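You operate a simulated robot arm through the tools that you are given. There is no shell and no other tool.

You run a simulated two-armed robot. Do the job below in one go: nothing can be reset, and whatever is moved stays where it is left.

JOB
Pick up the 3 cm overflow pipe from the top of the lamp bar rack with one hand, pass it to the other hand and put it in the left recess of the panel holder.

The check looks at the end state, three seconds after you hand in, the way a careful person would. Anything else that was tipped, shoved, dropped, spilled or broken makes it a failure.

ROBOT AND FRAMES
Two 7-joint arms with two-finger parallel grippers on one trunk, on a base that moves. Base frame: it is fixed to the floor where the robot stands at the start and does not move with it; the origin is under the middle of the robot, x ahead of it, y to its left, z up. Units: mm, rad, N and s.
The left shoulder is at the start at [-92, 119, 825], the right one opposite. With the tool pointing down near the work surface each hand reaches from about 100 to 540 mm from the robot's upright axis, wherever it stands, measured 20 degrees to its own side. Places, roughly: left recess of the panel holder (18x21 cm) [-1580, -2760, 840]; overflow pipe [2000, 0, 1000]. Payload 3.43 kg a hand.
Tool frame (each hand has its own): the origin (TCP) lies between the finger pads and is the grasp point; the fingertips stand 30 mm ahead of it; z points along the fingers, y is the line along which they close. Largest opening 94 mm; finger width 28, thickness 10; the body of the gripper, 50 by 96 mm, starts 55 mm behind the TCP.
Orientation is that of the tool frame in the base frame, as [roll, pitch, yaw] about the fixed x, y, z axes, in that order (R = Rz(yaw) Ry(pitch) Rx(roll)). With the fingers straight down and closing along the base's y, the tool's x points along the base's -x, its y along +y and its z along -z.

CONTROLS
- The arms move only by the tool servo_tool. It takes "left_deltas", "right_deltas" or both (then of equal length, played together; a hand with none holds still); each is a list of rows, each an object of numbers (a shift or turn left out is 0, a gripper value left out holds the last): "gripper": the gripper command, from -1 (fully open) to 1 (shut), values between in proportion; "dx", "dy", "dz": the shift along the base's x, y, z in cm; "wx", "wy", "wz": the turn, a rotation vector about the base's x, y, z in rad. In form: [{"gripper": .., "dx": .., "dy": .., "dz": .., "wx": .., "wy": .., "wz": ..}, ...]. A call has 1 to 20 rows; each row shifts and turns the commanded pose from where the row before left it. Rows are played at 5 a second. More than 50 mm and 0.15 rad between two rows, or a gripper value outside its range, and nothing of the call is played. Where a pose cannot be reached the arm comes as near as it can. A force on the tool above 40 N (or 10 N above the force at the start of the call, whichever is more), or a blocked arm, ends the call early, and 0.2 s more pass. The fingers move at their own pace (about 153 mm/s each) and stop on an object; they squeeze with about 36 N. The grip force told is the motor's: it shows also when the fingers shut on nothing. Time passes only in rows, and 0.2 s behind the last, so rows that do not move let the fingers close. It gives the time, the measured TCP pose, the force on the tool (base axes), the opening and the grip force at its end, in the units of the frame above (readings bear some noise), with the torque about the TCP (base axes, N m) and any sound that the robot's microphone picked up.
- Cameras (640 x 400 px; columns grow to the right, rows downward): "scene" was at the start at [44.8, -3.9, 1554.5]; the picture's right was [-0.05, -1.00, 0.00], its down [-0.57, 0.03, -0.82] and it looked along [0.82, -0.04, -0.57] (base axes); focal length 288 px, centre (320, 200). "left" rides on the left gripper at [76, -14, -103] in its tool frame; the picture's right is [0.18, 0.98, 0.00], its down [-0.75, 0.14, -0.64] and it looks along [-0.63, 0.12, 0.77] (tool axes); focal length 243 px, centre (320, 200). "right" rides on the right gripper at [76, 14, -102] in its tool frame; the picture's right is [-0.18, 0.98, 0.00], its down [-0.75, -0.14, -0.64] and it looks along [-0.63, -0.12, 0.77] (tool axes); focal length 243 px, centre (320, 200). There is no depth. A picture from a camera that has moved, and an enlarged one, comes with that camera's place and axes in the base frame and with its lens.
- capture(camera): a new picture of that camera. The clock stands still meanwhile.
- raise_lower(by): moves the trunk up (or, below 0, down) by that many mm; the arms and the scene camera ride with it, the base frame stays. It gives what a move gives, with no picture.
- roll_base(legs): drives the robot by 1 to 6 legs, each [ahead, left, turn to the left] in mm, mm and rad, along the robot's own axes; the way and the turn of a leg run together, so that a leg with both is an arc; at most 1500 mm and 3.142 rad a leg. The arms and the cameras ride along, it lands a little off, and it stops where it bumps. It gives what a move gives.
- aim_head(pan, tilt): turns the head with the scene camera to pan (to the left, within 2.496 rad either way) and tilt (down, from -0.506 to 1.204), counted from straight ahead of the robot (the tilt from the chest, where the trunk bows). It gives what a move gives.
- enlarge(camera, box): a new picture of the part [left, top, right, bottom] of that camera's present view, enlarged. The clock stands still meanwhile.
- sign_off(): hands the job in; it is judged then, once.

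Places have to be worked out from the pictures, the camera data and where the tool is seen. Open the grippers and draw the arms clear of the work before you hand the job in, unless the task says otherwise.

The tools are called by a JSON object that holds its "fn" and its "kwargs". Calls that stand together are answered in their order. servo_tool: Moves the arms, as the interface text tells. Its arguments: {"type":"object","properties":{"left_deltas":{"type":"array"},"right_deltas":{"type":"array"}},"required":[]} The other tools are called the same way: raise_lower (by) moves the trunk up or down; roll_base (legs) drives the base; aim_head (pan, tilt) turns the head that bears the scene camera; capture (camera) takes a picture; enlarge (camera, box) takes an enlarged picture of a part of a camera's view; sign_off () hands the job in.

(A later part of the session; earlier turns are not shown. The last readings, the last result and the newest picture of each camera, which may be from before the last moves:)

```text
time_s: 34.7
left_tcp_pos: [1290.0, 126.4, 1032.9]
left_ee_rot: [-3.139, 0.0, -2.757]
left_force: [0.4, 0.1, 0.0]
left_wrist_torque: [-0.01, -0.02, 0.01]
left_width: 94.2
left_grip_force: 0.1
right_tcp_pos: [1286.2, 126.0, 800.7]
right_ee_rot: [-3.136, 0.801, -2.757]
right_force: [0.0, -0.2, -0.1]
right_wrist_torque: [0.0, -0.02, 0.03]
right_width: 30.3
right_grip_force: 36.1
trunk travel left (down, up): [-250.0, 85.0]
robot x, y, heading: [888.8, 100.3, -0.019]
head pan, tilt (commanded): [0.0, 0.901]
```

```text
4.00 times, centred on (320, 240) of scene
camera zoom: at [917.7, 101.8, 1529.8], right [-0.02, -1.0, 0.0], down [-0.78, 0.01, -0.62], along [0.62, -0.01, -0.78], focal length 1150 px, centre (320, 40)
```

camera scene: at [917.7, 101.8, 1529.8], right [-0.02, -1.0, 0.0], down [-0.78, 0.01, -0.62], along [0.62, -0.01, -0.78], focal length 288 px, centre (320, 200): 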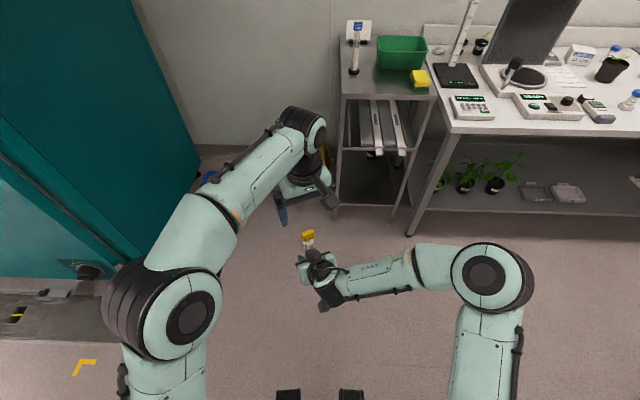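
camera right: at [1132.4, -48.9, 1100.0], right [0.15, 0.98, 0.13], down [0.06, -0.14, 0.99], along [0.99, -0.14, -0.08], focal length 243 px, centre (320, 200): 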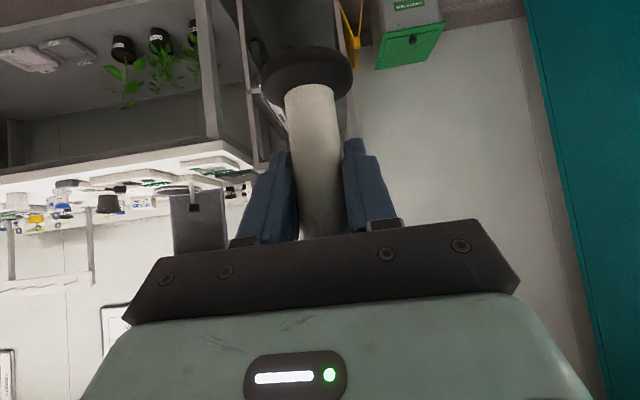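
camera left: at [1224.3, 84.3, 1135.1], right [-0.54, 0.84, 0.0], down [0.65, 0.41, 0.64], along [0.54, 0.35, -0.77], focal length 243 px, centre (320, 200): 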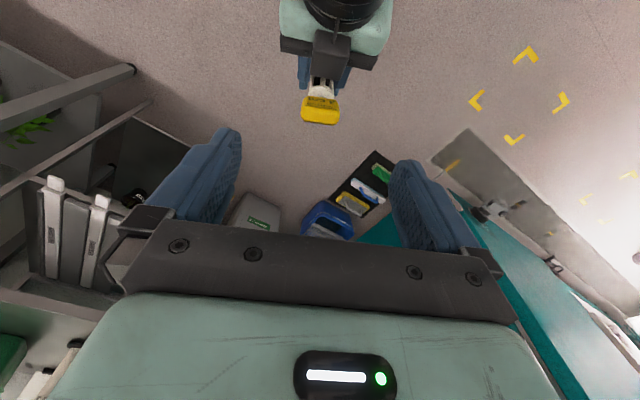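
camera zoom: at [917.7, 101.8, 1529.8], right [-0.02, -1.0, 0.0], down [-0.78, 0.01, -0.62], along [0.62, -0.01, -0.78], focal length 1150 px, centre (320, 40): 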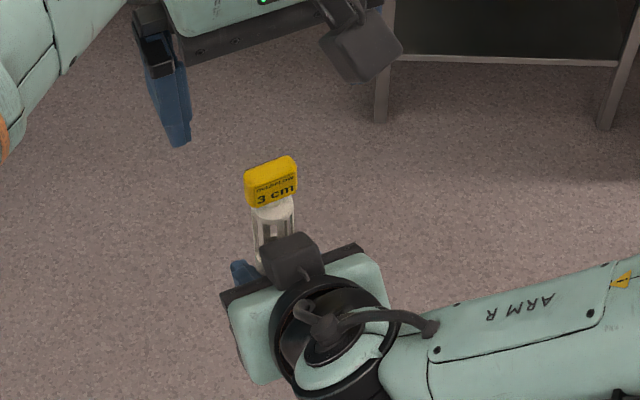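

The cap is centred under the left gripper within 2 mm, and its sides are parallel to the fingers. I descend the left hand 10 cm to z≈931 with the fingers open around the cap.

{"fn": "servo_tool", "kwargs": {"left_deltas": [{"gripper": -1, "dz": -1.5}, {"dz": -1.5}, {"dz": -1.5}, {"dz": -1.5}, {"dz": -1.5}, {"dz": -1.0}, {"dz": -1.0}, {"dz": -0.7}, {}]}}

{"fn": "capture", "kwargs": {"camera": "left"}}

{"fn": "enlarge", "kwargs": {"camera": "scene", "box": [240, 190, 400, 290]}}

{"fn": "capture", "kwargs": {"camera": "right"}}

```text
time_s: 36.7
left_tcp_pos: [1290.1, 125.9, 929.2]
left_ee_rot: [3.141, 0.002, -2.757]
left_force: [0.2, -0.4, 0.1]
left_wrist_torque: [-0.02, -0.03, -0.02]
left_width: 93.7
left_grip_force: 0.1
right_tcp_pos: [1286.6, 124.8, 798.9]
right_ee_rot: [-3.136, 0.799, -2.756]
right_force: [0.1, 0.6, -1.5]
right_wrist_torque: [-0.04, -0.02, -0.01]
right_width: 30.0
right_grip_force: 36.4
trunk travel left (down, up): [-250.0, 85.0]
robot x, y, heading: [886.0, 101.4, -0.018]
head pan, tilt (commanded): [0.0, 0.901]
```

```text
taken
camera left: at [1224.2, 83.9, 1031.6], right [-0.54, 0.84, 0.0], down [0.65, 0.41, 0.64], along [0.54, 0.35, -0.77], focal length 243 px, centre (320, 200)
```

left: 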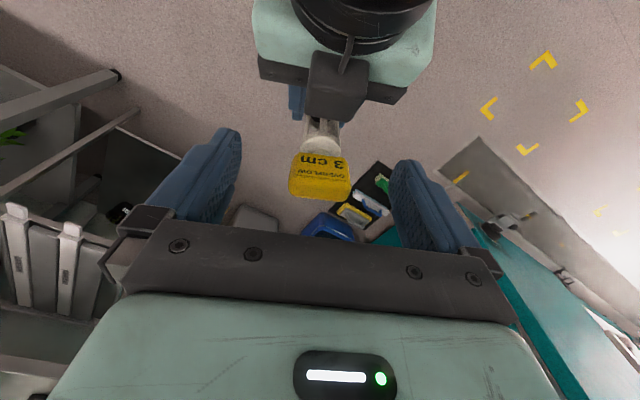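

```text
4.00 times, centred on (320, 240) of scene
camera zoom: at [917.8, 101.5, 1529.8], right [-0.02, -1.0, 0.0], down [-0.78, 0.01, -0.62], along [0.62, -0.01, -0.78], focal length 1150 px, centre (320, 40)
```

zoom: 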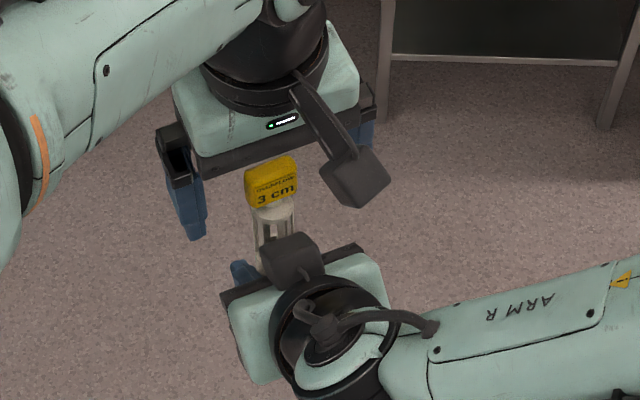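

```text
taken
camera right: at [1163.4, 91.0, 816.6], right [-0.25, 0.96, 0.13], down [0.11, -0.1, 0.99], along [0.96, 0.26, -0.08], focal length 243 px, centre (320, 200)
```

right: 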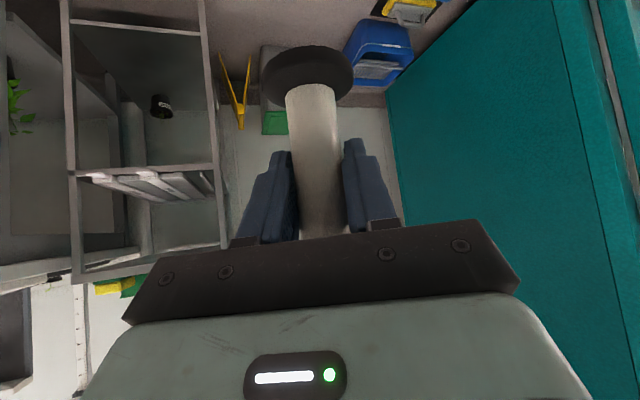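

The cap sits at the left TCP (pixel ≈(320,182)), centred between the left fingers, with clear space to the right hand. I close the left gripper on it.

{"fn": "servo_tool", "kwargs": {"left_deltas": [{"gripper": -0.4}, {"gripper": 0.0}, {"gripper": 0.2}, {"gripper": 1}, {"gripper": 1}, {"gripper": 1}]}}

{"fn": "capture", "kwargs": {"camera": "left"}}

{"fn": "enlarge", "kwargs": {"camera": "scene", "box": [240, 190, 400, 290]}}

```text
time_s: 38.1
left_tcp_pos: [1290.9, 125.7, 927.8]
left_ee_rot: [3.141, 0.001, -2.759]
left_force: [2.0, 1.5, 0.1]
left_wrist_torque: [0.2, -0.03, 0.16]
left_width: 33.8
left_grip_force: 36.5
right_tcp_pos: [1285.5, 126.3, 799.4]
right_ee_rot: [-3.136, 0.799, -2.758]
right_force: [-1.4, -2.0, -0.2]
right_wrist_torque: [-0.03, -0.12, -0.18]
right_width: 30.1
right_grip_force: 36.5
trunk travel left (down, up): [-250.0, 85.0]
robot x, y, heading: [885.4, 101.3, -0.012]
head pan, tilt (commanded): [0.0, 0.901]
```

```text
taken
camera left: at [1224.3, 84.1, 1031.8], right [-0.54, 0.84, 0.0], down [0.65, 0.41, 0.64], along [0.54, 0.35, -0.77], focal length 243 px, centre (320, 200)
```

left: 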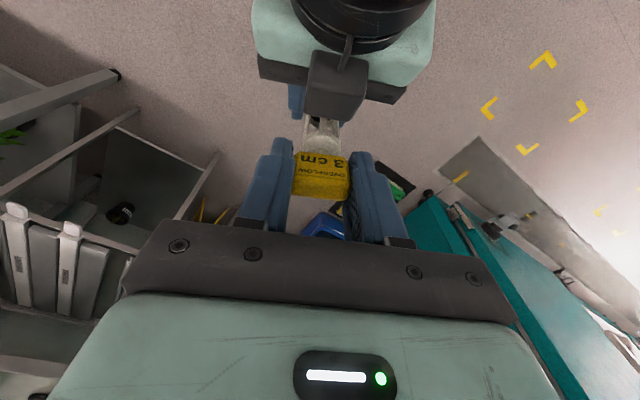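

```text
4.00 times, centred on (320, 240) of scene
camera zoom: at [917.9, 101.5, 1529.8], right [-0.02, -1.0, 0.0], down [-0.78, 0.01, -0.62], along [0.62, -0.01, -0.78], focal length 1150 px, centre (320, 40)
```

zoom: 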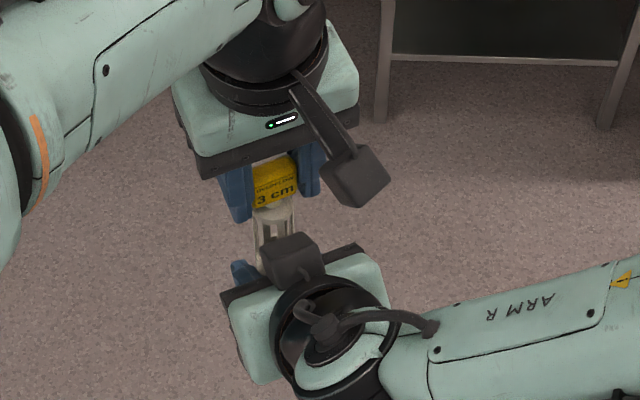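

The left hand holds the cap firmly (33.8 mm, 36.5 N). I now open the right gripper and retreat it horizontally backward along its approach line.

{"fn": "servo_tool", "kwargs": {"right_deltas": [{"gripper": 0.2}, {"gripper": -0.3}, {"gripper": -1}, {"gripper": -1}, {"gripper": -1}]}}

{"fn": "enlarge", "kwargs": {"camera": "scene", "box": [240, 190, 400, 290]}}

{"fn": "capture", "kwargs": {"camera": "right"}}

```text
time_s: 39.3
left_tcp_pos: [1290.4, 125.4, 929.8]
left_ee_rot: [-3.142, 0.0, -2.756]
left_force: [-1.1, 0.0, 0.0]
left_wrist_torque: [-0.02, -0.02, -0.03]
left_width: 33.8
left_grip_force: 35.8
right_tcp_pos: [1286.3, 125.5, 800.7]
right_ee_rot: [-3.137, 0.799, -2.755]
right_force: [-0.5, 0.0, -0.2]
right_wrist_torque: [0.03, -0.01, -0.02]
right_width: 94.1
right_grip_force: 0.1
trunk travel left (down, up): [-250.0, 85.0]
robot x, y, heading: [887.4, 101.7, -0.017]
head pan, tilt (commanded): [0.0, 0.901]
```

```text
4.00 times, centred on (320, 240) of scene
camera zoom: at [917.9, 101.5, 1529.8], right [-0.02, -1.0, 0.0], down [-0.78, 0.01, -0.62], along [0.62, -0.01, -0.78], focal length 1150 px, centre (320, 40)
```

zoom: 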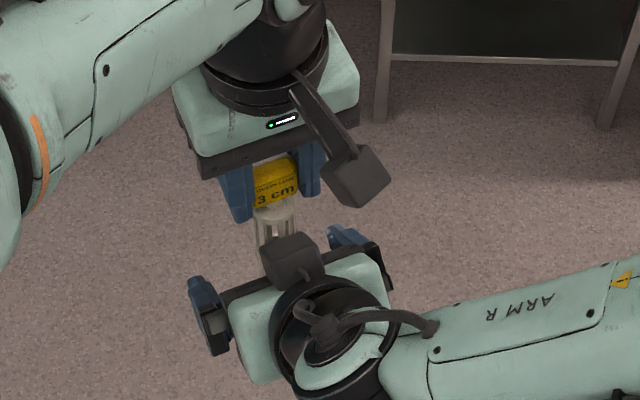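

```text
taken
camera right: at [1163.4, 91.0, 816.6], right [-0.25, 0.96, 0.13], down [0.11, -0.1, 0.99], along [0.96, 0.26, -0.08], focal length 243 px, centre (320, 200)
```

right: 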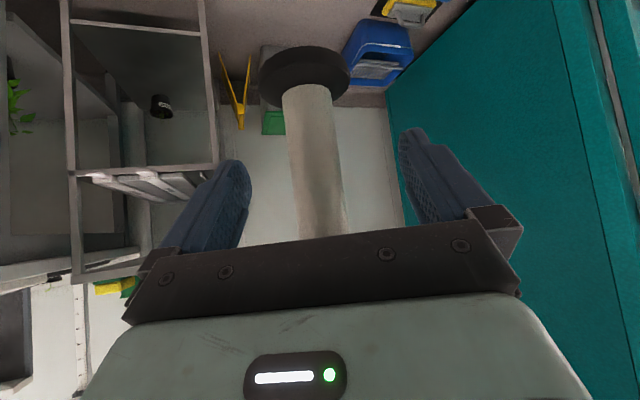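

The pipe stays in the left hand and the right fingers are fully open. I retreat the right hand back along its approach line, then off to the right.

{"fn": "servo_tool", "kwargs": {"right_deltas": [{"dx": -1.4, "dy": -0.56}, {"dx": -1.85, "dy": -0.75}, {"dx": -1.85, "dy": -0.75}, {"dx": -1.85, "dy": -0.75}, {"dx": -1.85, "dy": -0.75}, {"dx": -1.85, "dy": -0.75}, {"dy": -2.5}, {"dy": -2.5}, {"dy": -2.5}, {"dy": -2.5}, {"dy": -2.5}, {}]}}

{"fn": "capture", "kwargs": {"camera": "scene"}}

{"fn": "capture", "kwargs": {"camera": "right"}}

{"fn": "capture", "kwargs": {"camera": "left"}}

```text
time_s: 41.9
left_tcp_pos: [1290.5, 126.1, 929.1]
left_ee_rot: [3.141, 0.0, -2.756]
left_force: [0.0, -0.2, -0.1]
left_wrist_torque: [0.01, -0.01, -0.02]
left_width: 33.4
left_grip_force: 36.0
right_tcp_pos: [1195.2, -41.9, 799.6]
right_ee_rot: [-3.137, 0.799, -2.756]
right_force: [-0.7, -0.1, -0.5]
right_wrist_torque: [0.02, 0.0, 0.02]
right_width: 93.9
right_grip_force: 0.1
right hand out of reach, approached as far as the arm can: row 7, 8, 9
trunk travel left (down, up): [-250.0, 85.0]
robot x, y, heading: [886.6, 99.0, -0.013]
head pan, tilt (commanded): [0.0, 0.901]
```

```text
taken
camera scene: at [918.2, 102.2, 1529.8], right [-0.02, -1.0, 0.0], down [-0.78, 0.01, -0.62], along [0.62, -0.01, -0.78], focal length 288 px, centre (320, 200)
```

scene: 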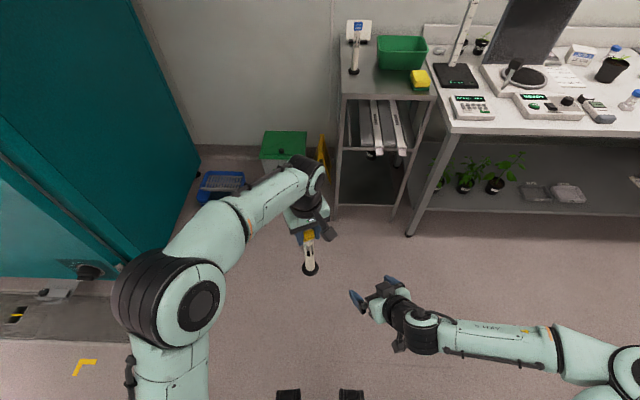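

```text
taken
camera right: at [1072.9, -75.6, 816.0], right [-0.25, 0.96, 0.13], down [0.11, -0.1, 0.99], along [0.96, 0.26, -0.08], focal length 243 px, centre (320, 200)
```

right: 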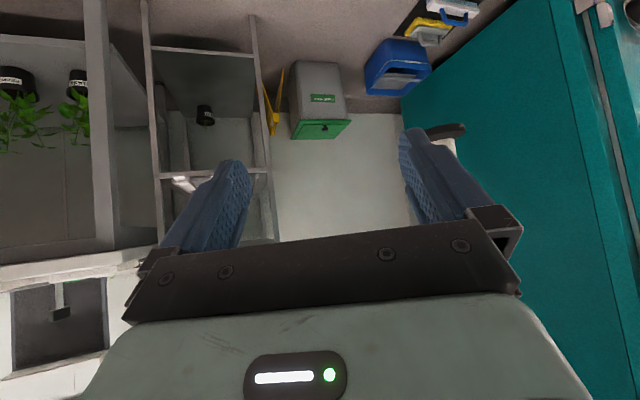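

```text
taken
camera left: at [1224.5, 84.4, 1031.8], right [-0.54, 0.84, 0.0], down [0.65, 0.41, 0.64], along [0.54, 0.35, -0.77], focal length 243 px, centre (320, 200)
```

left: 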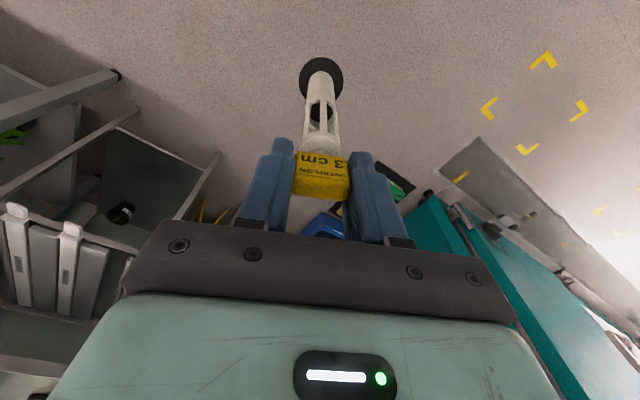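

Handover done: the pipe hangs from the left hand alone. I enlarge the left view and scene to measure the pipe's tilt and its foot position relative to the left TCP.

{"fn": "enlarge", "kwargs": {"camera": "left", "box": [240, 40, 400, 140]}}

{"fn": "enlarge", "kwargs": {"camera": "left", "box": [240, 120, 400, 220]}}

{"fn": "enlarge", "kwargs": {"camera": "scene", "box": [240, 190, 400, 290]}}

```text
4.00 times, centred on (320, 90) of left
camera zoom: at [1224.5, 84.4, 1031.8], right [-0.54, 0.84, 0.0], down [0.65, 0.41, 0.64], along [0.54, 0.35, -0.77], focal length 970 px, centre (320, 640)
```

zoom: 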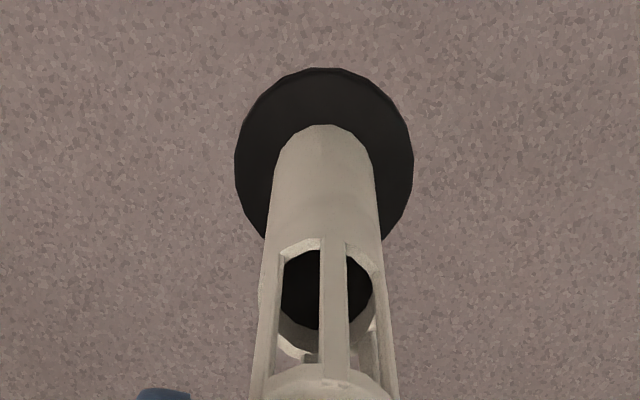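

```text
4.00 times, centred on (320, 170) of left
camera zoom: at [1224.5, 84.4, 1031.8], right [-0.54, 0.84, 0.0], down [0.65, 0.41, 0.64], along [0.54, 0.35, -0.77], focal length 970 px, centre (320, 320)
```

zoom: 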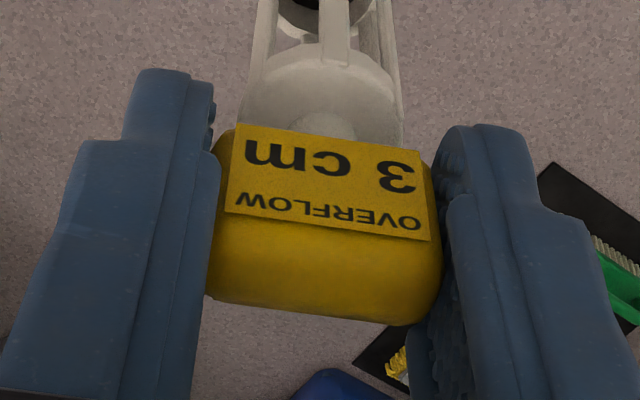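

```text
4.00 times, centred on (320, 240) of scene
camera zoom: at [918.2, 102.2, 1529.8], right [-0.02, -1.0, 0.0], down [-0.78, 0.01, -0.62], along [0.62, -0.01, -0.78], focal length 1150 px, centre (320, 40)
```

zoom: 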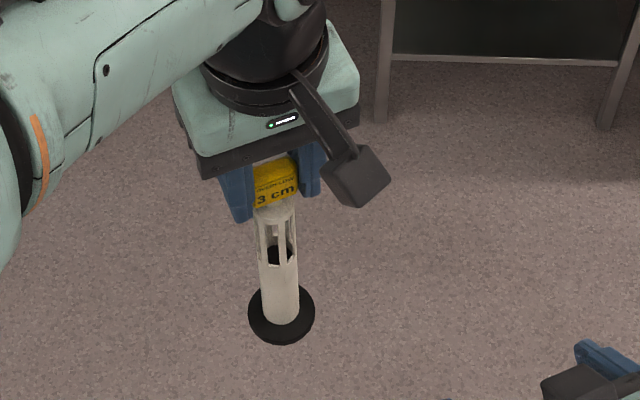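

The pipe hangs nearly vertical (top leaning forward by roughly 0.03–0.05 rad), disc bottom about 200 mm below the left TCP. I raise the trunk 80 mm for reach, before stowing the arms for the drive.

{"fn": "raise_lower", "kwargs": {"by": 80}}

{"fn": "servo_tool", "kwargs": {"right_deltas": [{"dy": -1.5, "dz": 1.0}, {"dy": -1.5, "dz": 2.0}, {"dz": 3.0, "wz": -0.13}, {"dz": 3.0, "wz": -0.13}, {"dz": 3.0, "wz": -0.125}, {"dz": 3.0, "wy": 0.134}, {"dz": 3.0, "wy": 0.134}, {"dz": 3.0, "wy": 0.134}, {"dz": 3.0, "wy": 0.134}, {"dz": 2.0, "wy": 0.134}, {"wy": 0.13}, {}], "left_deltas": [{"dz": 1.0}, {"dz": 2.0}, {"dz": 2.0}, {"dz": 2.0, "dx": -1.0, "dy": 1.0}, {"dz": 2.0, "dx": -1.0, "dy": 1.0}, {"dz": 2.0, "dx": -1.0, "dy": 1.0}, {"dx": -1.0, "dy": 1.0, "wz": -0.077}, {"dx": -1.0, "dy": 1.0, "wz": -0.077}, {"dx": -1.0, "dy": 1.0, "wz": -0.077}, {"dx": -1.0, "dy": 1.0, "wz": -0.077}, {"dy": 1.0, "wz": -0.077}, {}]}}

{"fn": "capture", "kwargs": {"camera": "scene"}}

{"fn": "capture", "kwargs": {"camera": "left"}}

```text
time_s: 43.1
left_tcp_pos: [1290.2, 125.4, 1009.0]
left_ee_rot: [3.14, 0.001, -2.757]
left_force: [-0.7, 0.2, -0.3]
left_wrist_torque: [0.0, -0.03, -0.01]
left_width: 33.3
left_grip_force: 36.3
right_tcp_pos: [1250.8, -42.6, 914.5]
right_ee_rot: [-3.086, 0.876, -2.719]
right_force: [-0.3, -0.6, -0.2]
right_wrist_torque: [0.0, -0.04, -0.01]
right_width: 93.9
right_grip_force: 0.1
trunk travel left (down, up): [-330.0, 5.0]
robot x, y, heading: [885.4, 102.1, -0.015]
head pan, tilt (commanded): [0.0, 0.901]
```

```text
time_s: 45.7
left_tcp_pos: [1221.3, 207.3, 1119.6]
left_ee_rot: [3.141, 0.001, 3.138]
left_force: [-0.6, 0.0, -0.8]
left_wrist_torque: [-0.01, -0.01, -0.06]
left_width: 33.5
left_grip_force: 36.6
right_tcp_pos: [1250.3, -72.6, 1175.8]
right_ee_rot: [-3.114, 0.072, -3.116]
right_force: [-0.2, 0.5, -0.8]
right_wrist_torque: [0.01, 0.0, 0.01]
right_width: 93.9
right_grip_force: 0.1
trunk travel left (down, up): [-330.0, 5.0]
robot x, y, heading: [888.3, 103.9, -0.011]
head pan, tilt (commanded): [0.0, 0.901]
```

```text
taken
camera scene: at [916.5, 101.2, 1615.3], right [-0.02, -1.0, 0.0], down [-0.78, 0.01, -0.62], along [0.62, -0.01, -0.78], focal length 288 px, centre (320, 200)
```

scene: 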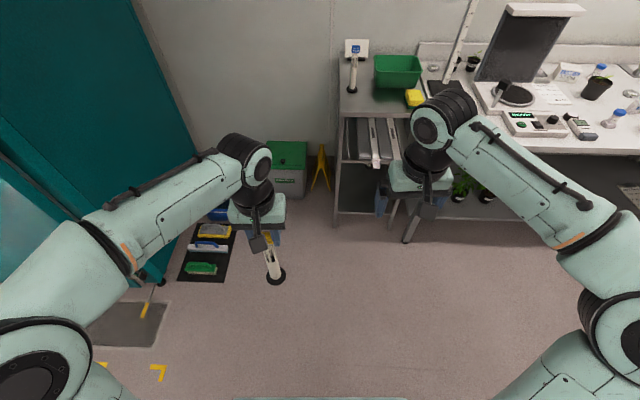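

```text
taken
camera left: at [1143.5, 192.3, 1222.4], right [-0.18, 0.98, 0.0], down [0.75, 0.14, 0.64], along [0.63, 0.12, -0.77], focal length 243 px, centre (320, 200)
```

left: 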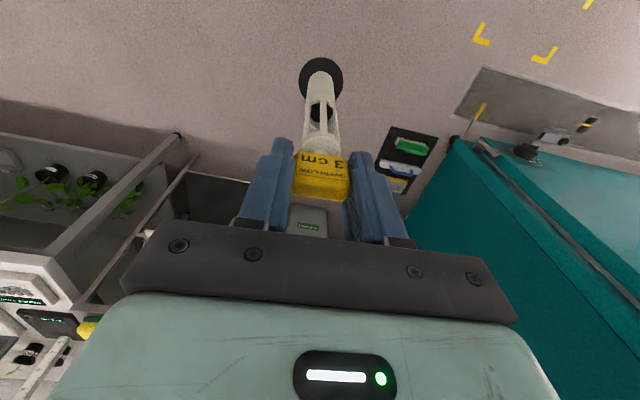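

Both arms are stowed for travel, with the pipe held at z≈1120. I look toward the way to the cabinet before driving.

{"fn": "aim_head", "kwargs": {"pan": -2.4, "tilt": 0.5}}

{"fn": "capture", "kwargs": {"camera": "scene"}}

{"fn": "aim_head", "kwargs": {"pan": -1.4, "tilt": 0.7}}

{"fn": "capture", "kwargs": {"camera": "scene"}}

```text
time_s: 47.9
left_tcp_pos: [1222.1, 205.7, 1121.7]
left_ee_rot: [-3.141, 0.0, 3.139]
left_force: [-0.9, -0.3, -1.2]
left_wrist_torque: [0.0, 0.0, 0.03]
left_width: 33.5
left_grip_force: 35.8
right_tcp_pos: [1250.0, -71.9, 1175.5]
right_ee_rot: [-3.114, 0.073, -3.117]
right_force: [0.0, -0.3, -0.3]
right_wrist_torque: [0.02, -0.03, -0.02]
right_width: 93.9
right_grip_force: 0.1
trunk travel left (down, up): [-330.0, 5.0]
robot x, y, heading: [883.4, 104.9, -0.013]
head pan, tilt (commanded): [-2.4, 0.499]
```

```text
taken
camera scene: at [773.4, 42.2, 1649.2], right [-0.66, 0.75, 0.0], down [0.36, 0.32, -0.88], along [-0.66, -0.58, -0.48], focal length 288 px, centre (320, 200)
```

scene: 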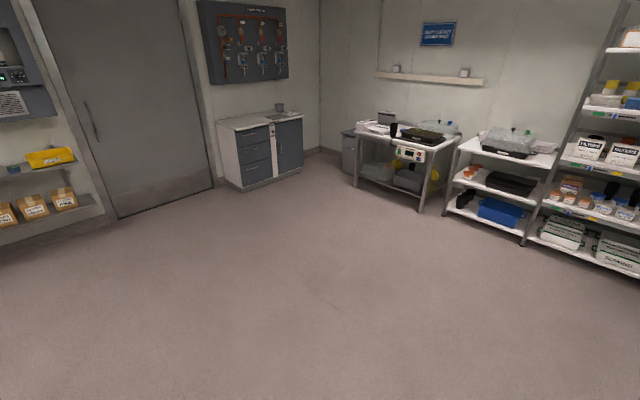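

```text
time_s: 49.2
left_tcp_pos: [1221.5, 206.3, 1119.5]
left_ee_rot: [3.142, 0.0, 3.14]
left_force: [0.0, 0.0, -0.9]
left_wrist_torque: [-0.02, 0.01, -0.02]
left_width: 33.5
left_grip_force: 36.3
right_tcp_pos: [1251.0, -72.4, 1175.6]
right_ee_rot: [-3.115, 0.073, -3.116]
right_force: [-0.6, -0.8, 0.7]
right_wrist_torque: [0.0, -0.01, -0.03]
right_width: 93.9
right_grip_force: 0.0
trunk travel left (down, up): [-330.0, 5.0]
robot x, y, heading: [887.9, 102.0, -0.021]
head pan, tilt (commanded): [-1.4, 0.7]
```

```text
taken
camera scene: at [854.4, 18.7, 1631.5], right [-0.99, -0.15, 0.0], down [-0.1, 0.64, -0.77], along [0.12, -0.76, -0.64], focal length 288 px, centre (320, 200)
```

scene: 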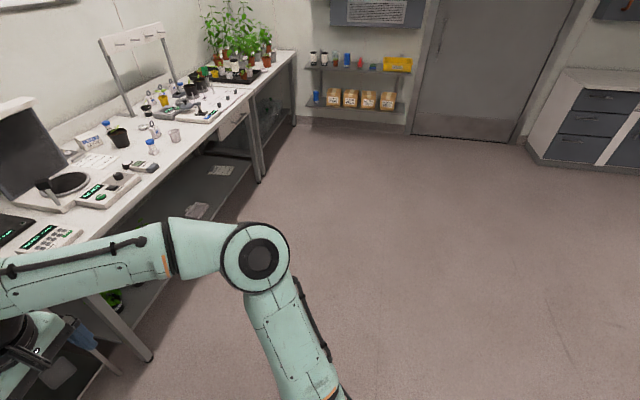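

The floor is clear all the way to the "DRY SEED" cabinet, whose front faces +y. I turn right to face -y here in free space and then drive diagonally toward about (-1400, -1650).

{"fn": "roll_base", "kwargs": {"legs": [[0, 0, -1.555]]}}

{"fn": "aim_head", "kwargs": {"pan": -0.6, "tilt": 0.5}}

{"fn": "capture", "kwargs": {"camera": "scene"}}

```text
time_s: 53.3
left_tcp_pos: [1006.3, -228.8, 1120.2]
left_ee_rot: [-3.14, 0.0, 1.616]
left_force: [-0.7, 0.1, -0.7]
left_wrist_torque: [0.05, 0.01, -0.03]
left_width: 33.3
left_grip_force: 36.0
right_tcp_pos: [729.9, -271.5, 1176.3]
right_ee_rot: [-3.117, 0.072, 1.644]
right_force: [0.8, -0.1, -0.3]
right_wrist_torque: [0.01, 0.0, 0.05]
right_width: 94.1
right_grip_force: 0.0
trunk travel left (down, up): [-330.0, 5.0]
robot x, y, heading: [890.4, 99.7, -1.54]
head pan, tilt (commanded): [-1.4, 0.7]
```

```text
time_s: 54.4
left_tcp_pos: [1005.7, -229.1, 1119.9]
left_ee_rot: [-3.14, -0.001, 1.618]
left_force: [0.5, 0.3, -1.1]
left_wrist_torque: [-0.03, -0.03, 0.0]
left_width: 33.4
left_grip_force: 36.1
right_tcp_pos: [729.3, -271.1, 1175.5]
right_ee_rot: [-3.116, 0.074, 1.642]
right_force: [-0.7, 0.1, 0.1]
right_wrist_torque: [0.01, 0.01, -0.01]
right_width: 94.0
right_grip_force: 0.0
trunk travel left (down, up): [-330.0, 5.0]
robot x, y, heading: [886.0, 98.0, -1.538]
head pan, tilt (commanded): [-0.6, 0.499]
```

```text
taken
camera scene: at [835.5, 70.0, 1649.2], right [-0.84, 0.54, 0.0], down [0.26, 0.4, -0.88], along [-0.47, -0.74, -0.48], focal length 288 px, centre (320, 200)
```

scene: 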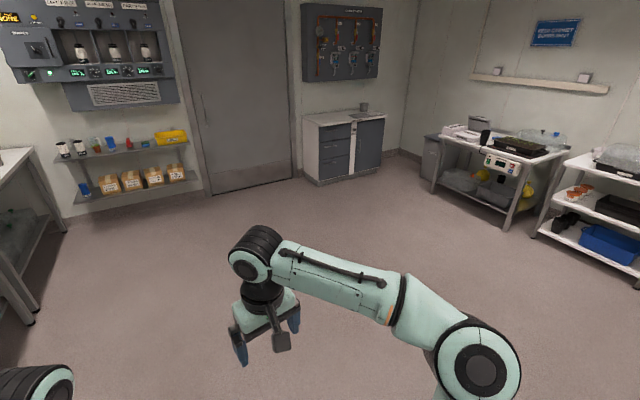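

The way is clear. I drive two diagonal legs (ahead and to the robot's right) to about (-1350, -1600), trimming the heading.

{"fn": "roll_base", "kwargs": {"legs": [[813, -1146, -0.016], [813, -1146, -0.016]]}}

{"fn": "aim_head", "kwargs": {"pan": 0.0, "tilt": 0.5}}

{"fn": "capture", "kwargs": {"camera": "scene"}}

{"fn": "capture", "kwargs": {"camera": "left"}}

```text
time_s: 74.7
left_tcp_pos: [-1231.5, -1915.1, 1120.4]
left_ee_rot: [3.14, 0.003, 1.646]
left_force: [0.1, -0.1, -0.3]
left_wrist_torque: [0.0, 0.03, -0.01]
left_width: 33.4
left_grip_force: 36.1
right_tcp_pos: [-1505.3, -1966.3, 1175.1]
right_ee_rot: [-3.115, 0.074, 1.67]
right_force: [0.2, 0.3, -0.8]
right_wrist_torque: [0.03, 0.02, -0.04]
right_width: 93.9
right_grip_force: 0.0
trunk travel left (down, up): [-330.0, 5.0]
robot x, y, heading: [-1361.5, -1589.3, -1.51]
head pan, tilt (commanded): [-0.6, 0.499]
```

```text
time_s: 75.7
left_tcp_pos: [-1230.8, -1914.5, 1118.7]
left_ee_rot: [3.141, 0.0, 1.646]
left_force: [-1.0, 0.4, -1.3]
left_wrist_torque: [0.02, 0.03, -0.02]
left_width: 33.6
left_grip_force: 35.8
right_tcp_pos: [-1506.8, -1964.9, 1176.0]
right_ee_rot: [-3.115, 0.073, 1.67]
right_force: [-0.6, 0.3, 0.3]
right_wrist_torque: [0.0, -0.01, -0.01]
right_width: 93.7
right_grip_force: 0.1
trunk travel left (down, up): [-330.0, 5.0]
robot x, y, heading: [-1360.8, -1590.8, -1.507]
head pan, tilt (commanded): [0.0, 0.499]
```

```text
taken
camera scene: at [-1357.7, -1634.2, 1649.2], right [-1.0, -0.06, 0.0], down [-0.03, 0.48, -0.88], along [0.05, -0.88, -0.48], focal length 288 px, centre (320, 200)
```

scene: 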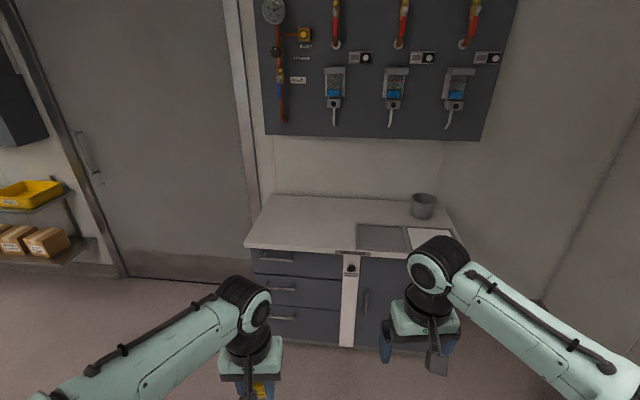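

```text
taken
camera left: at [-1252.0, -1839.8, 1222.4], right [0.97, 0.26, 0.0], down [0.2, -0.74, 0.64], along [0.16, -0.62, -0.77], focal length 243 px, centre (320, 200)
```

left: 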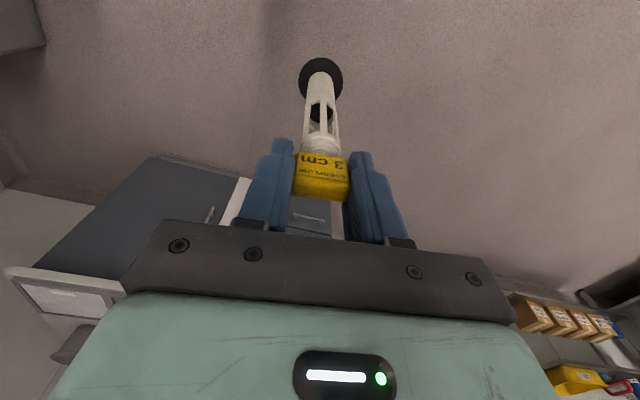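

I am about 1 m before the cabinet. I enlarge the panel holder to locate the left recess.

{"fn": "enlarge", "kwargs": {"camera": "scene", "box": [330, 180, 474, 270]}}

{"fn": "enlarge", "kwargs": {"camera": "scene", "box": [230, 180, 486, 340]}}

```text
4.44 times, centred on (402, 225) of scene
camera zoom: at [-1357.7, -1634.2, 1649.2], right [-1.0, -0.06, 0.0], down [-0.03, 0.48, -0.88], along [0.05, -0.88, -0.48], focal length 1278 px, centre (-44, 89)
```

zoom: 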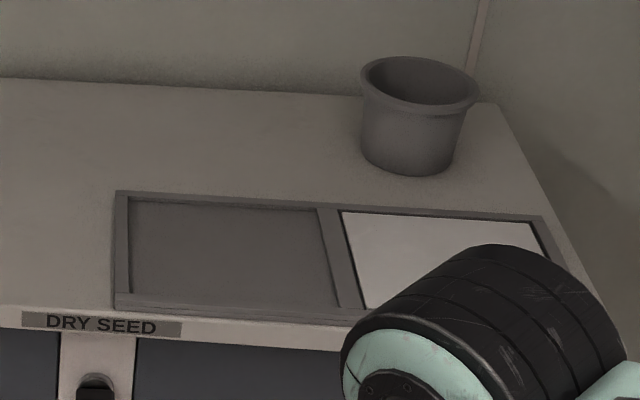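

```text
2.50 times, centred on (358, 260) of scene
camera zoom: at [-1357.7, -1634.2, 1649.2], right [-1.0, -0.06, 0.0], down [-0.03, 0.48, -0.88], along [0.05, -0.88, -0.48], focal length 719 px, centre (225, 50)
```

zoom: 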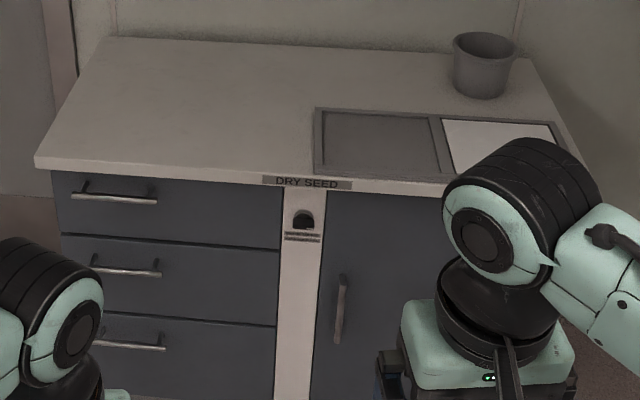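

The left recess's inside spans about x -1684…-1473, y -2855…-2683, centre (-1579, -2768), floor near z=840; the cabinet front edge is near y≈-2656. I look steeply down to see how far the robot's own base extends ahead before driving close.

{"fn": "aim_head", "kwargs": {"pan": 0.0, "tilt": 1.2}}

{"fn": "capture", "kwargs": {"camera": "scene"}}

```text
time_s: 76.8
left_tcp_pos: [-1230.5, -1914.3, 1120.6]
left_ee_rot: [-3.141, -0.001, 1.644]
left_force: [0.3, -0.7, -0.4]
left_wrist_torque: [-0.02, 0.01, -0.01]
left_width: 33.5
left_grip_force: 36.2
right_tcp_pos: [-1507.8, -1965.2, 1175.7]
right_ee_rot: [-3.116, 0.074, 1.671]
right_force: [-0.9, -0.3, 0.3]
right_wrist_torque: [-0.03, 0.0, 0.03]
right_width: 94.0
right_grip_force: 0.0
trunk travel left (down, up): [-330.0, 5.0]
robot x, y, heading: [-1362.8, -1586.8, -1.51]
head pan, tilt (commanded): [0.0, 1.201]
```

```text
taken
camera scene: at [-1359.6, -1599.3, 1595.5], right [-1.0, -0.06, 0.0], down [-0.06, 0.93, -0.36], along [0.02, -0.36, -0.93], focal length 288 px, centre (320, 200)
```

scene: 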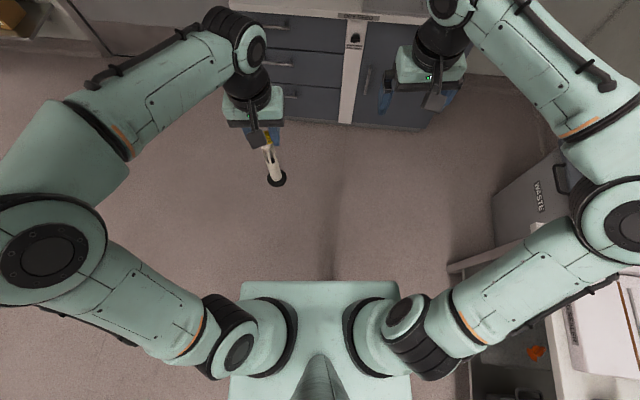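

The right elbow reaches out over the table on the robot's right, so I check the clearance there before moving on.

{"fn": "aim_head", "kwargs": {"pan": -1.1, "tilt": 0.8}}

{"fn": "capture", "kwargs": {"camera": "scene"}}

```text
time_s: 78.1
left_tcp_pos: [-1231.1, -1914.1, 1119.2]
left_ee_rot: [-3.142, -0.001, 1.647]
left_force: [-0.6, 0.6, -0.7]
left_wrist_torque: [0.0, -0.01, -0.01]
left_width: 33.5
left_grip_force: 35.7
right_tcp_pos: [-1506.9, -1966.8, 1175.9]
right_ee_rot: [-3.116, 0.074, 1.668]
right_force: [-0.1, 0.1, -0.3]
right_wrist_torque: [0.01, -0.04, -0.01]
right_width: 94.1
right_grip_force: 0.1
trunk travel left (down, up): [-330.0, 5.0]
robot x, y, heading: [-1359.6, -1589.3, -1.512]
head pan, tilt (commanded): [-1.1, 0.799]
```

```text
taken
camera scene: at [-1432.5, -1584.4, 1623.2], right [-0.51, 0.86, 0.0], down [0.62, 0.36, -0.7], along [-0.6, -0.35, -0.72], focal length 288 px, centre (320, 200)
```

scene: 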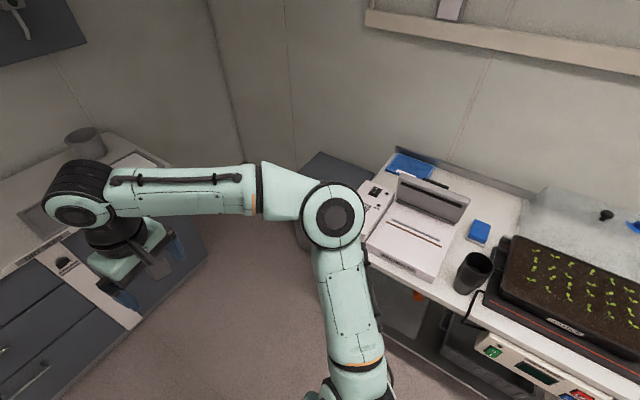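

The elbow is just above the table corner (about 100 mm above its top), touching nothing; the table ends near y≈-1840. I first drive straight ahead 480 mm so the right arm clears the table, and only then go sideways.

{"fn": "roll_base", "kwargs": {"legs": [[480, 0, 0]]}}

{"fn": "capture", "kwargs": {"camera": "scene"}}

```text
time_s: 80.9
left_tcp_pos: [-1198.4, -2384.5, 1119.0]
left_ee_rot: [3.142, -0.002, 1.653]
left_force: [0.0, 0.1, -1.3]
left_wrist_torque: [0.01, 0.01, 0.03]
left_width: 33.6
left_grip_force: 36.1
right_tcp_pos: [-1472.4, -2437.6, 1175.4]
right_ee_rot: [-3.114, 0.073, 1.68]
right_force: [-0.3, 0.6, 0.4]
right_wrist_torque: [-0.02, -0.02, -0.01]
right_width: 94.0
right_grip_force: 0.1
trunk travel left (down, up): [-330.0, 5.0]
robot x, y, heading: [-1331.6, -2058.7, -1.503]
head pan, tilt (commanded): [-1.1, 0.799]
```

```text
taken
camera scene: at [-1402.2, -2055.8, 1623.1], right [-0.51, 0.86, 0.0], down [0.61, 0.37, -0.7], along [-0.6, -0.36, -0.72], focal length 288 px, centre (320, 200)
```

scene: 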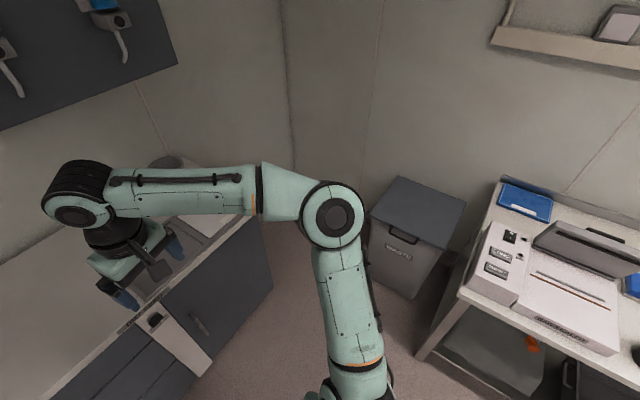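

The table is now well behind the elbow. I lift the pipe another 3 cm and move sideways to about (-1640, -2200), squaring the heading to the cabinet.

{"fn": "servo_tool", "kwargs": {"left_deltas": [{"dz": 1.5}, {"dz": 1.5}, {}]}}

{"fn": "roll_base", "kwargs": {"legs": [[120, -317, -0.068]]}}

{"fn": "aim_head", "kwargs": {"pan": 0.0, "tilt": 0.8}}

{"fn": "capture", "kwargs": {"camera": "scene"}}

{"fn": "capture", "kwargs": {"camera": "left"}}

```text
time_s: 81.7
left_tcp_pos: [-1199.5, -2385.6, 1150.1]
left_ee_rot: [-3.14, 0.0, 1.655]
left_force: [0.2, 1.1, -1.0]
left_wrist_torque: [0.02, -0.05, 0.02]
left_width: 33.3
left_grip_force: 35.7
right_tcp_pos: [-1471.6, -2438.3, 1175.8]
right_ee_rot: [-3.115, 0.073, 1.681]
right_force: [-0.2, 0.2, 0.9]
right_wrist_torque: [0.01, 0.0, 0.0]
right_width: 93.7
right_grip_force: 0.1
trunk travel left (down, up): [-330.0, 5.0]
robot x, y, heading: [-1330.2, -2060.1, -1.503]
head pan, tilt (commanded): [-1.1, 0.799]
```

```text
time_s: 85.1
left_tcp_pos: [-1530.9, -2525.9, 1150.4]
left_ee_rot: [-3.141, 0.0, 1.587]
left_force: [0.6, -0.8, -1.2]
left_wrist_torque: [0.01, -0.01, 0.0]
left_width: 33.6
left_grip_force: 36.1
right_tcp_pos: [-1806.5, -2558.3, 1176.1]
right_ee_rot: [-3.114, 0.074, 1.612]
right_force: [-0.9, -0.3, -0.4]
right_wrist_torque: [-0.03, 0.02, -0.01]
right_width: 94.2
right_grip_force: 0.0
trunk travel left (down, up): [-330.0, 5.0]
robot x, y, heading: [-1640.2, -2187.6, -1.566]
head pan, tilt (commanded): [-1.1, 0.799]
```

```text
time_s: 86.4
left_tcp_pos: [-1531.0, -2525.4, 1150.4]
left_ee_rot: [3.14, 0.0, 1.587]
left_force: [0.0, 1.2, -1.4]
left_wrist_torque: [-0.01, 0.01, 0.02]
left_width: 33.4
left_grip_force: 35.7
right_tcp_pos: [-1806.4, -2559.7, 1175.8]
right_ee_rot: [-3.117, 0.073, 1.613]
right_force: [-0.1, 0.8, 0.6]
right_wrist_torque: [-0.02, 0.01, -0.02]
right_width: 93.9
right_grip_force: 0.1
trunk travel left (down, up): [-330.0, 5.0]
robot x, y, heading: [-1640.9, -2197.3, -1.567]
head pan, tilt (commanded): [0.0, 0.799]
```

```text
taken
camera scene: at [-1639.2, -2226.6, 1623.2], right [-1.0, 0.0, 0.0], down [0.0, 0.72, -0.7], along [0.0, -0.7, -0.72], focal length 288 px, centre (320, 200)
```

scene: 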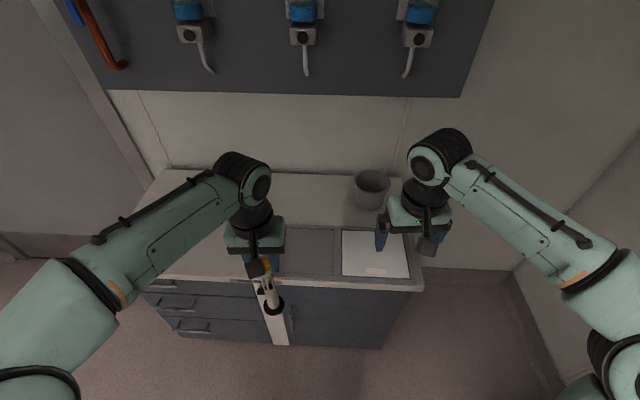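

```text
taken
camera left: at [-1547.3, -2449.8, 1253.4], right [0.98, 0.2, 0.0], down [0.15, -0.75, 0.64], along [0.13, -0.63, -0.77], focal length 243 px, centre (320, 200)
```

left: 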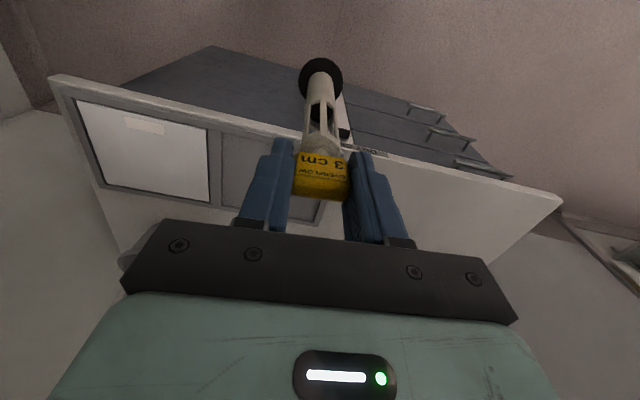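

Squared up at (-1640, -2193). I drive 140 mm ahead, which leaves >150 mm from robot front to cabinet and brings the recess within easy reach of the left hand.

{"fn": "roll_base", "kwargs": {"legs": [[140, 0, 0]]}}

{"fn": "capture", "kwargs": {"camera": "scene"}}

{"fn": "capture", "kwargs": {"camera": "left"}}

{"fn": "capture", "kwargs": {"camera": "right"}}

```text
time_s: 87.7
left_tcp_pos: [-1531.2, -2663.3, 1150.7]
left_ee_rot: [3.141, -0.001, 1.588]
left_force: [0.3, -0.3, -0.3]
left_wrist_torque: [0.03, -0.01, -0.02]
left_width: 33.6
left_grip_force: 36.3
right_tcp_pos: [-1806.2, -2696.0, 1176.4]
right_ee_rot: [-3.116, 0.076, 1.61]
right_force: [-0.8, -0.2, 0.1]
right_wrist_torque: [-0.01, 0.0, -0.02]
right_width: 94.0
right_grip_force: 0.0
trunk travel left (down, up): [-330.0, 5.0]
robot x, y, heading: [-1640.6, -2328.1, -1.572]
head pan, tilt (commanded): [0.0, 0.799]
```

```text
taken
camera scene: at [-1638.9, -2364.2, 1622.9], right [-1.0, 0.0, 0.0], down [0.0, 0.72, -0.7], along [0.0, -0.7, -0.72], focal length 288 px, centre (320, 200)
```

scene: 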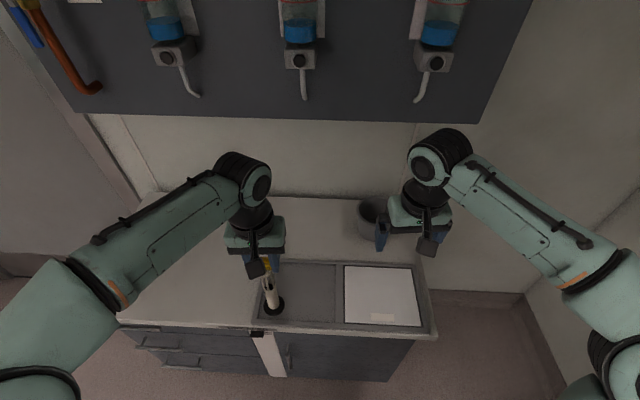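

```text
taken
camera left: at [-1547.4, -2587.4, 1253.1], right [0.98, 0.2, 0.0], down [0.15, -0.75, 0.64], along [0.13, -0.63, -0.77], focal length 243 px, centre (320, 200)
```

left: 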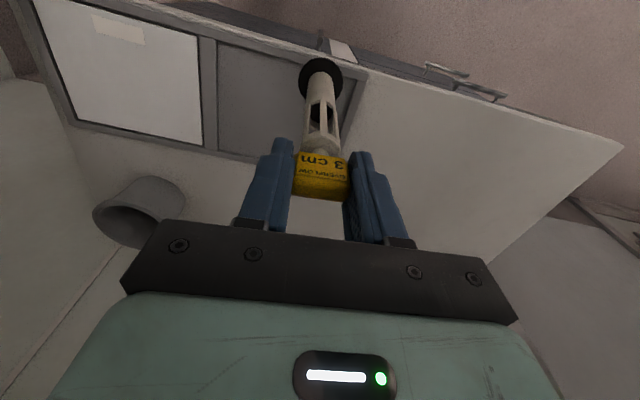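

```text
taken
camera right: at [-1793.3, -2612.4, 1272.3], right [0.99, -0.15, -0.01], down [-0.1, -0.71, 0.7], along [-0.11, -0.69, -0.71], focal length 243 px, centre (320, 200)
```

right: 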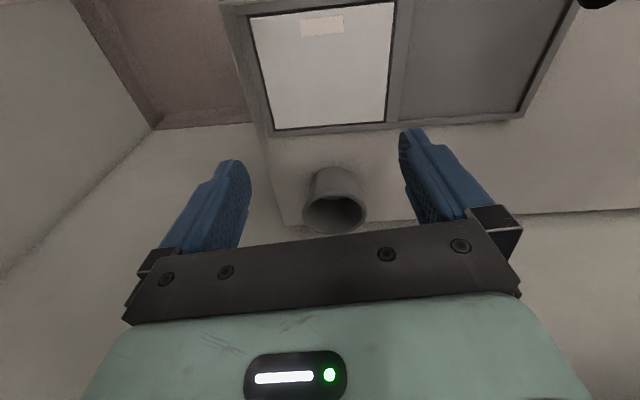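

All clear. I enlarge the scene view to confirm the recess corners relative to the hanging pipe.

{"fn": "enlarge", "kwargs": {"camera": "scene", "box": [240, 245, 368, 325]}}

{"fn": "enlarge", "kwargs": {"camera": "right", "box": [220, 0, 640, 262]}}

```text
5.00 times, centred on (304, 285) of scene
camera zoom: at [-1638.9, -2364.2, 1622.9], right [-1.0, 0.0, 0.0], down [0.0, 0.72, -0.7], along [0.0, -0.7, -0.72], focal length 1438 px, centre (400, -225)
```

zoom: 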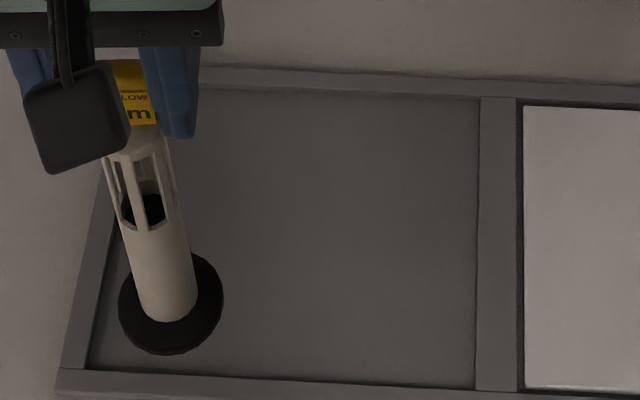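

```text
1.52 times, centred on (430, 131) of right
camera zoom: at [-1793.3, -2612.4, 1272.3], right [0.99, -0.15, -0.01], down [-0.1, -0.71, 0.7], along [-0.11, -0.69, -0.71], focal length 370 px, centre (152, 305)
```

zoom: 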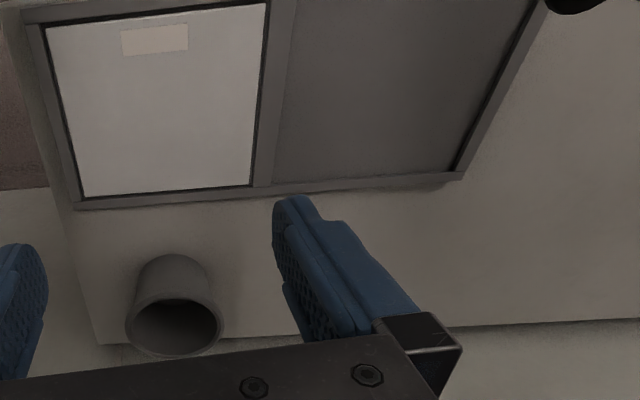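

The recess inside measures x -1683…-1471, y -2845…-2670, centre about (-1578, -2758). I shift the left hand over it (dx -48, dy -97 mm) with a small -0.03 rad tilt trim to make the pipe vertical.

{"fn": "servo_tool", "kwargs": {"left_deltas": [{"dx": -0.8, "dy": -1.6, "wx": -0.005}, {"dx": -0.8, "dy": -1.6, "wx": -0.005}, {"dx": -0.8, "dy": -1.6, "wx": -0.005}, {"dx": -0.8, "dy": -1.6, "wx": -0.005}, {"dx": -0.8, "dy": -1.6, "wx": -0.005}, {"dx": -0.8, "dy": -1.7, "wx": -0.005}, {}]}}

{"fn": "capture", "kwargs": {"camera": "scene"}}

{"fn": "capture", "kwargs": {"camera": "left"}}

```text
time_s: 89.3
left_tcp_pos: [-1578.2, -2762.4, 1150.2]
left_ee_rot: [-3.137, 0.032, 1.585]
left_force: [0.9, 0.4, -0.9]
left_wrist_torque: [0.03, -0.03, -0.02]
left_width: 33.7
left_grip_force: 36.0
right_tcp_pos: [-1806.9, -2697.0, 1176.3]
right_ee_rot: [-3.115, 0.074, 1.61]
right_force: [-0.2, -0.2, -0.8]
right_wrist_torque: [-0.04, -0.03, -0.05]
right_width: 94.0
right_grip_force: 0.1
trunk travel left (down, up): [-330.0, 5.0]
robot x, y, heading: [-1640.5, -2331.4, -1.573]
head pan, tilt (commanded): [0.0, 0.799]
```

```text
taken
camera scene: at [-1638.7, -2364.7, 1623.2], right [-1.0, 0.0, 0.0], down [0.0, 0.72, -0.7], along [0.0, -0.7, -0.72], focal length 288 px, centre (320, 200)
```

scene: 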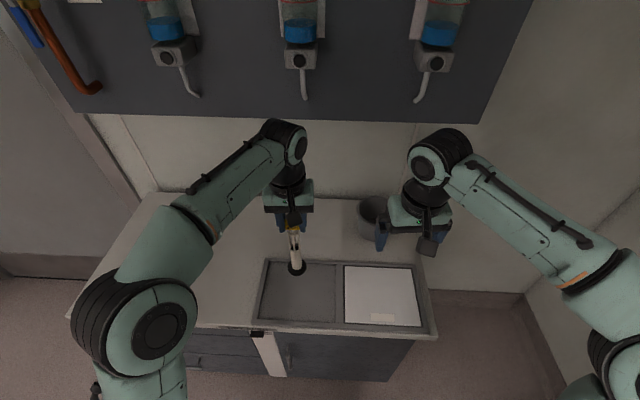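

```text
taken
camera left: at [-1595.3, -2682.4, 1250.2], right [0.98, 0.2, -0.01], down [0.15, -0.73, 0.66], along [0.13, -0.65, -0.75], focal length 243 px, centre (320, 200)
```

left: 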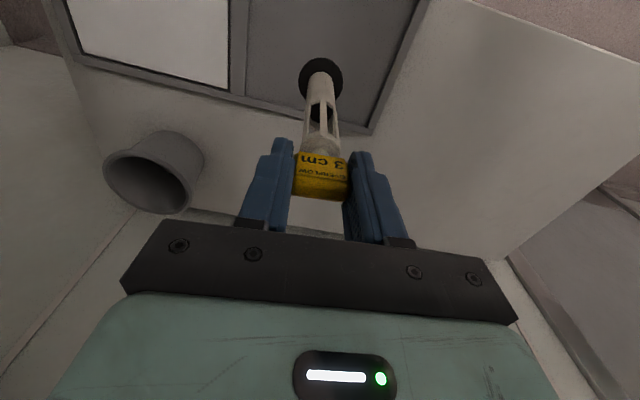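

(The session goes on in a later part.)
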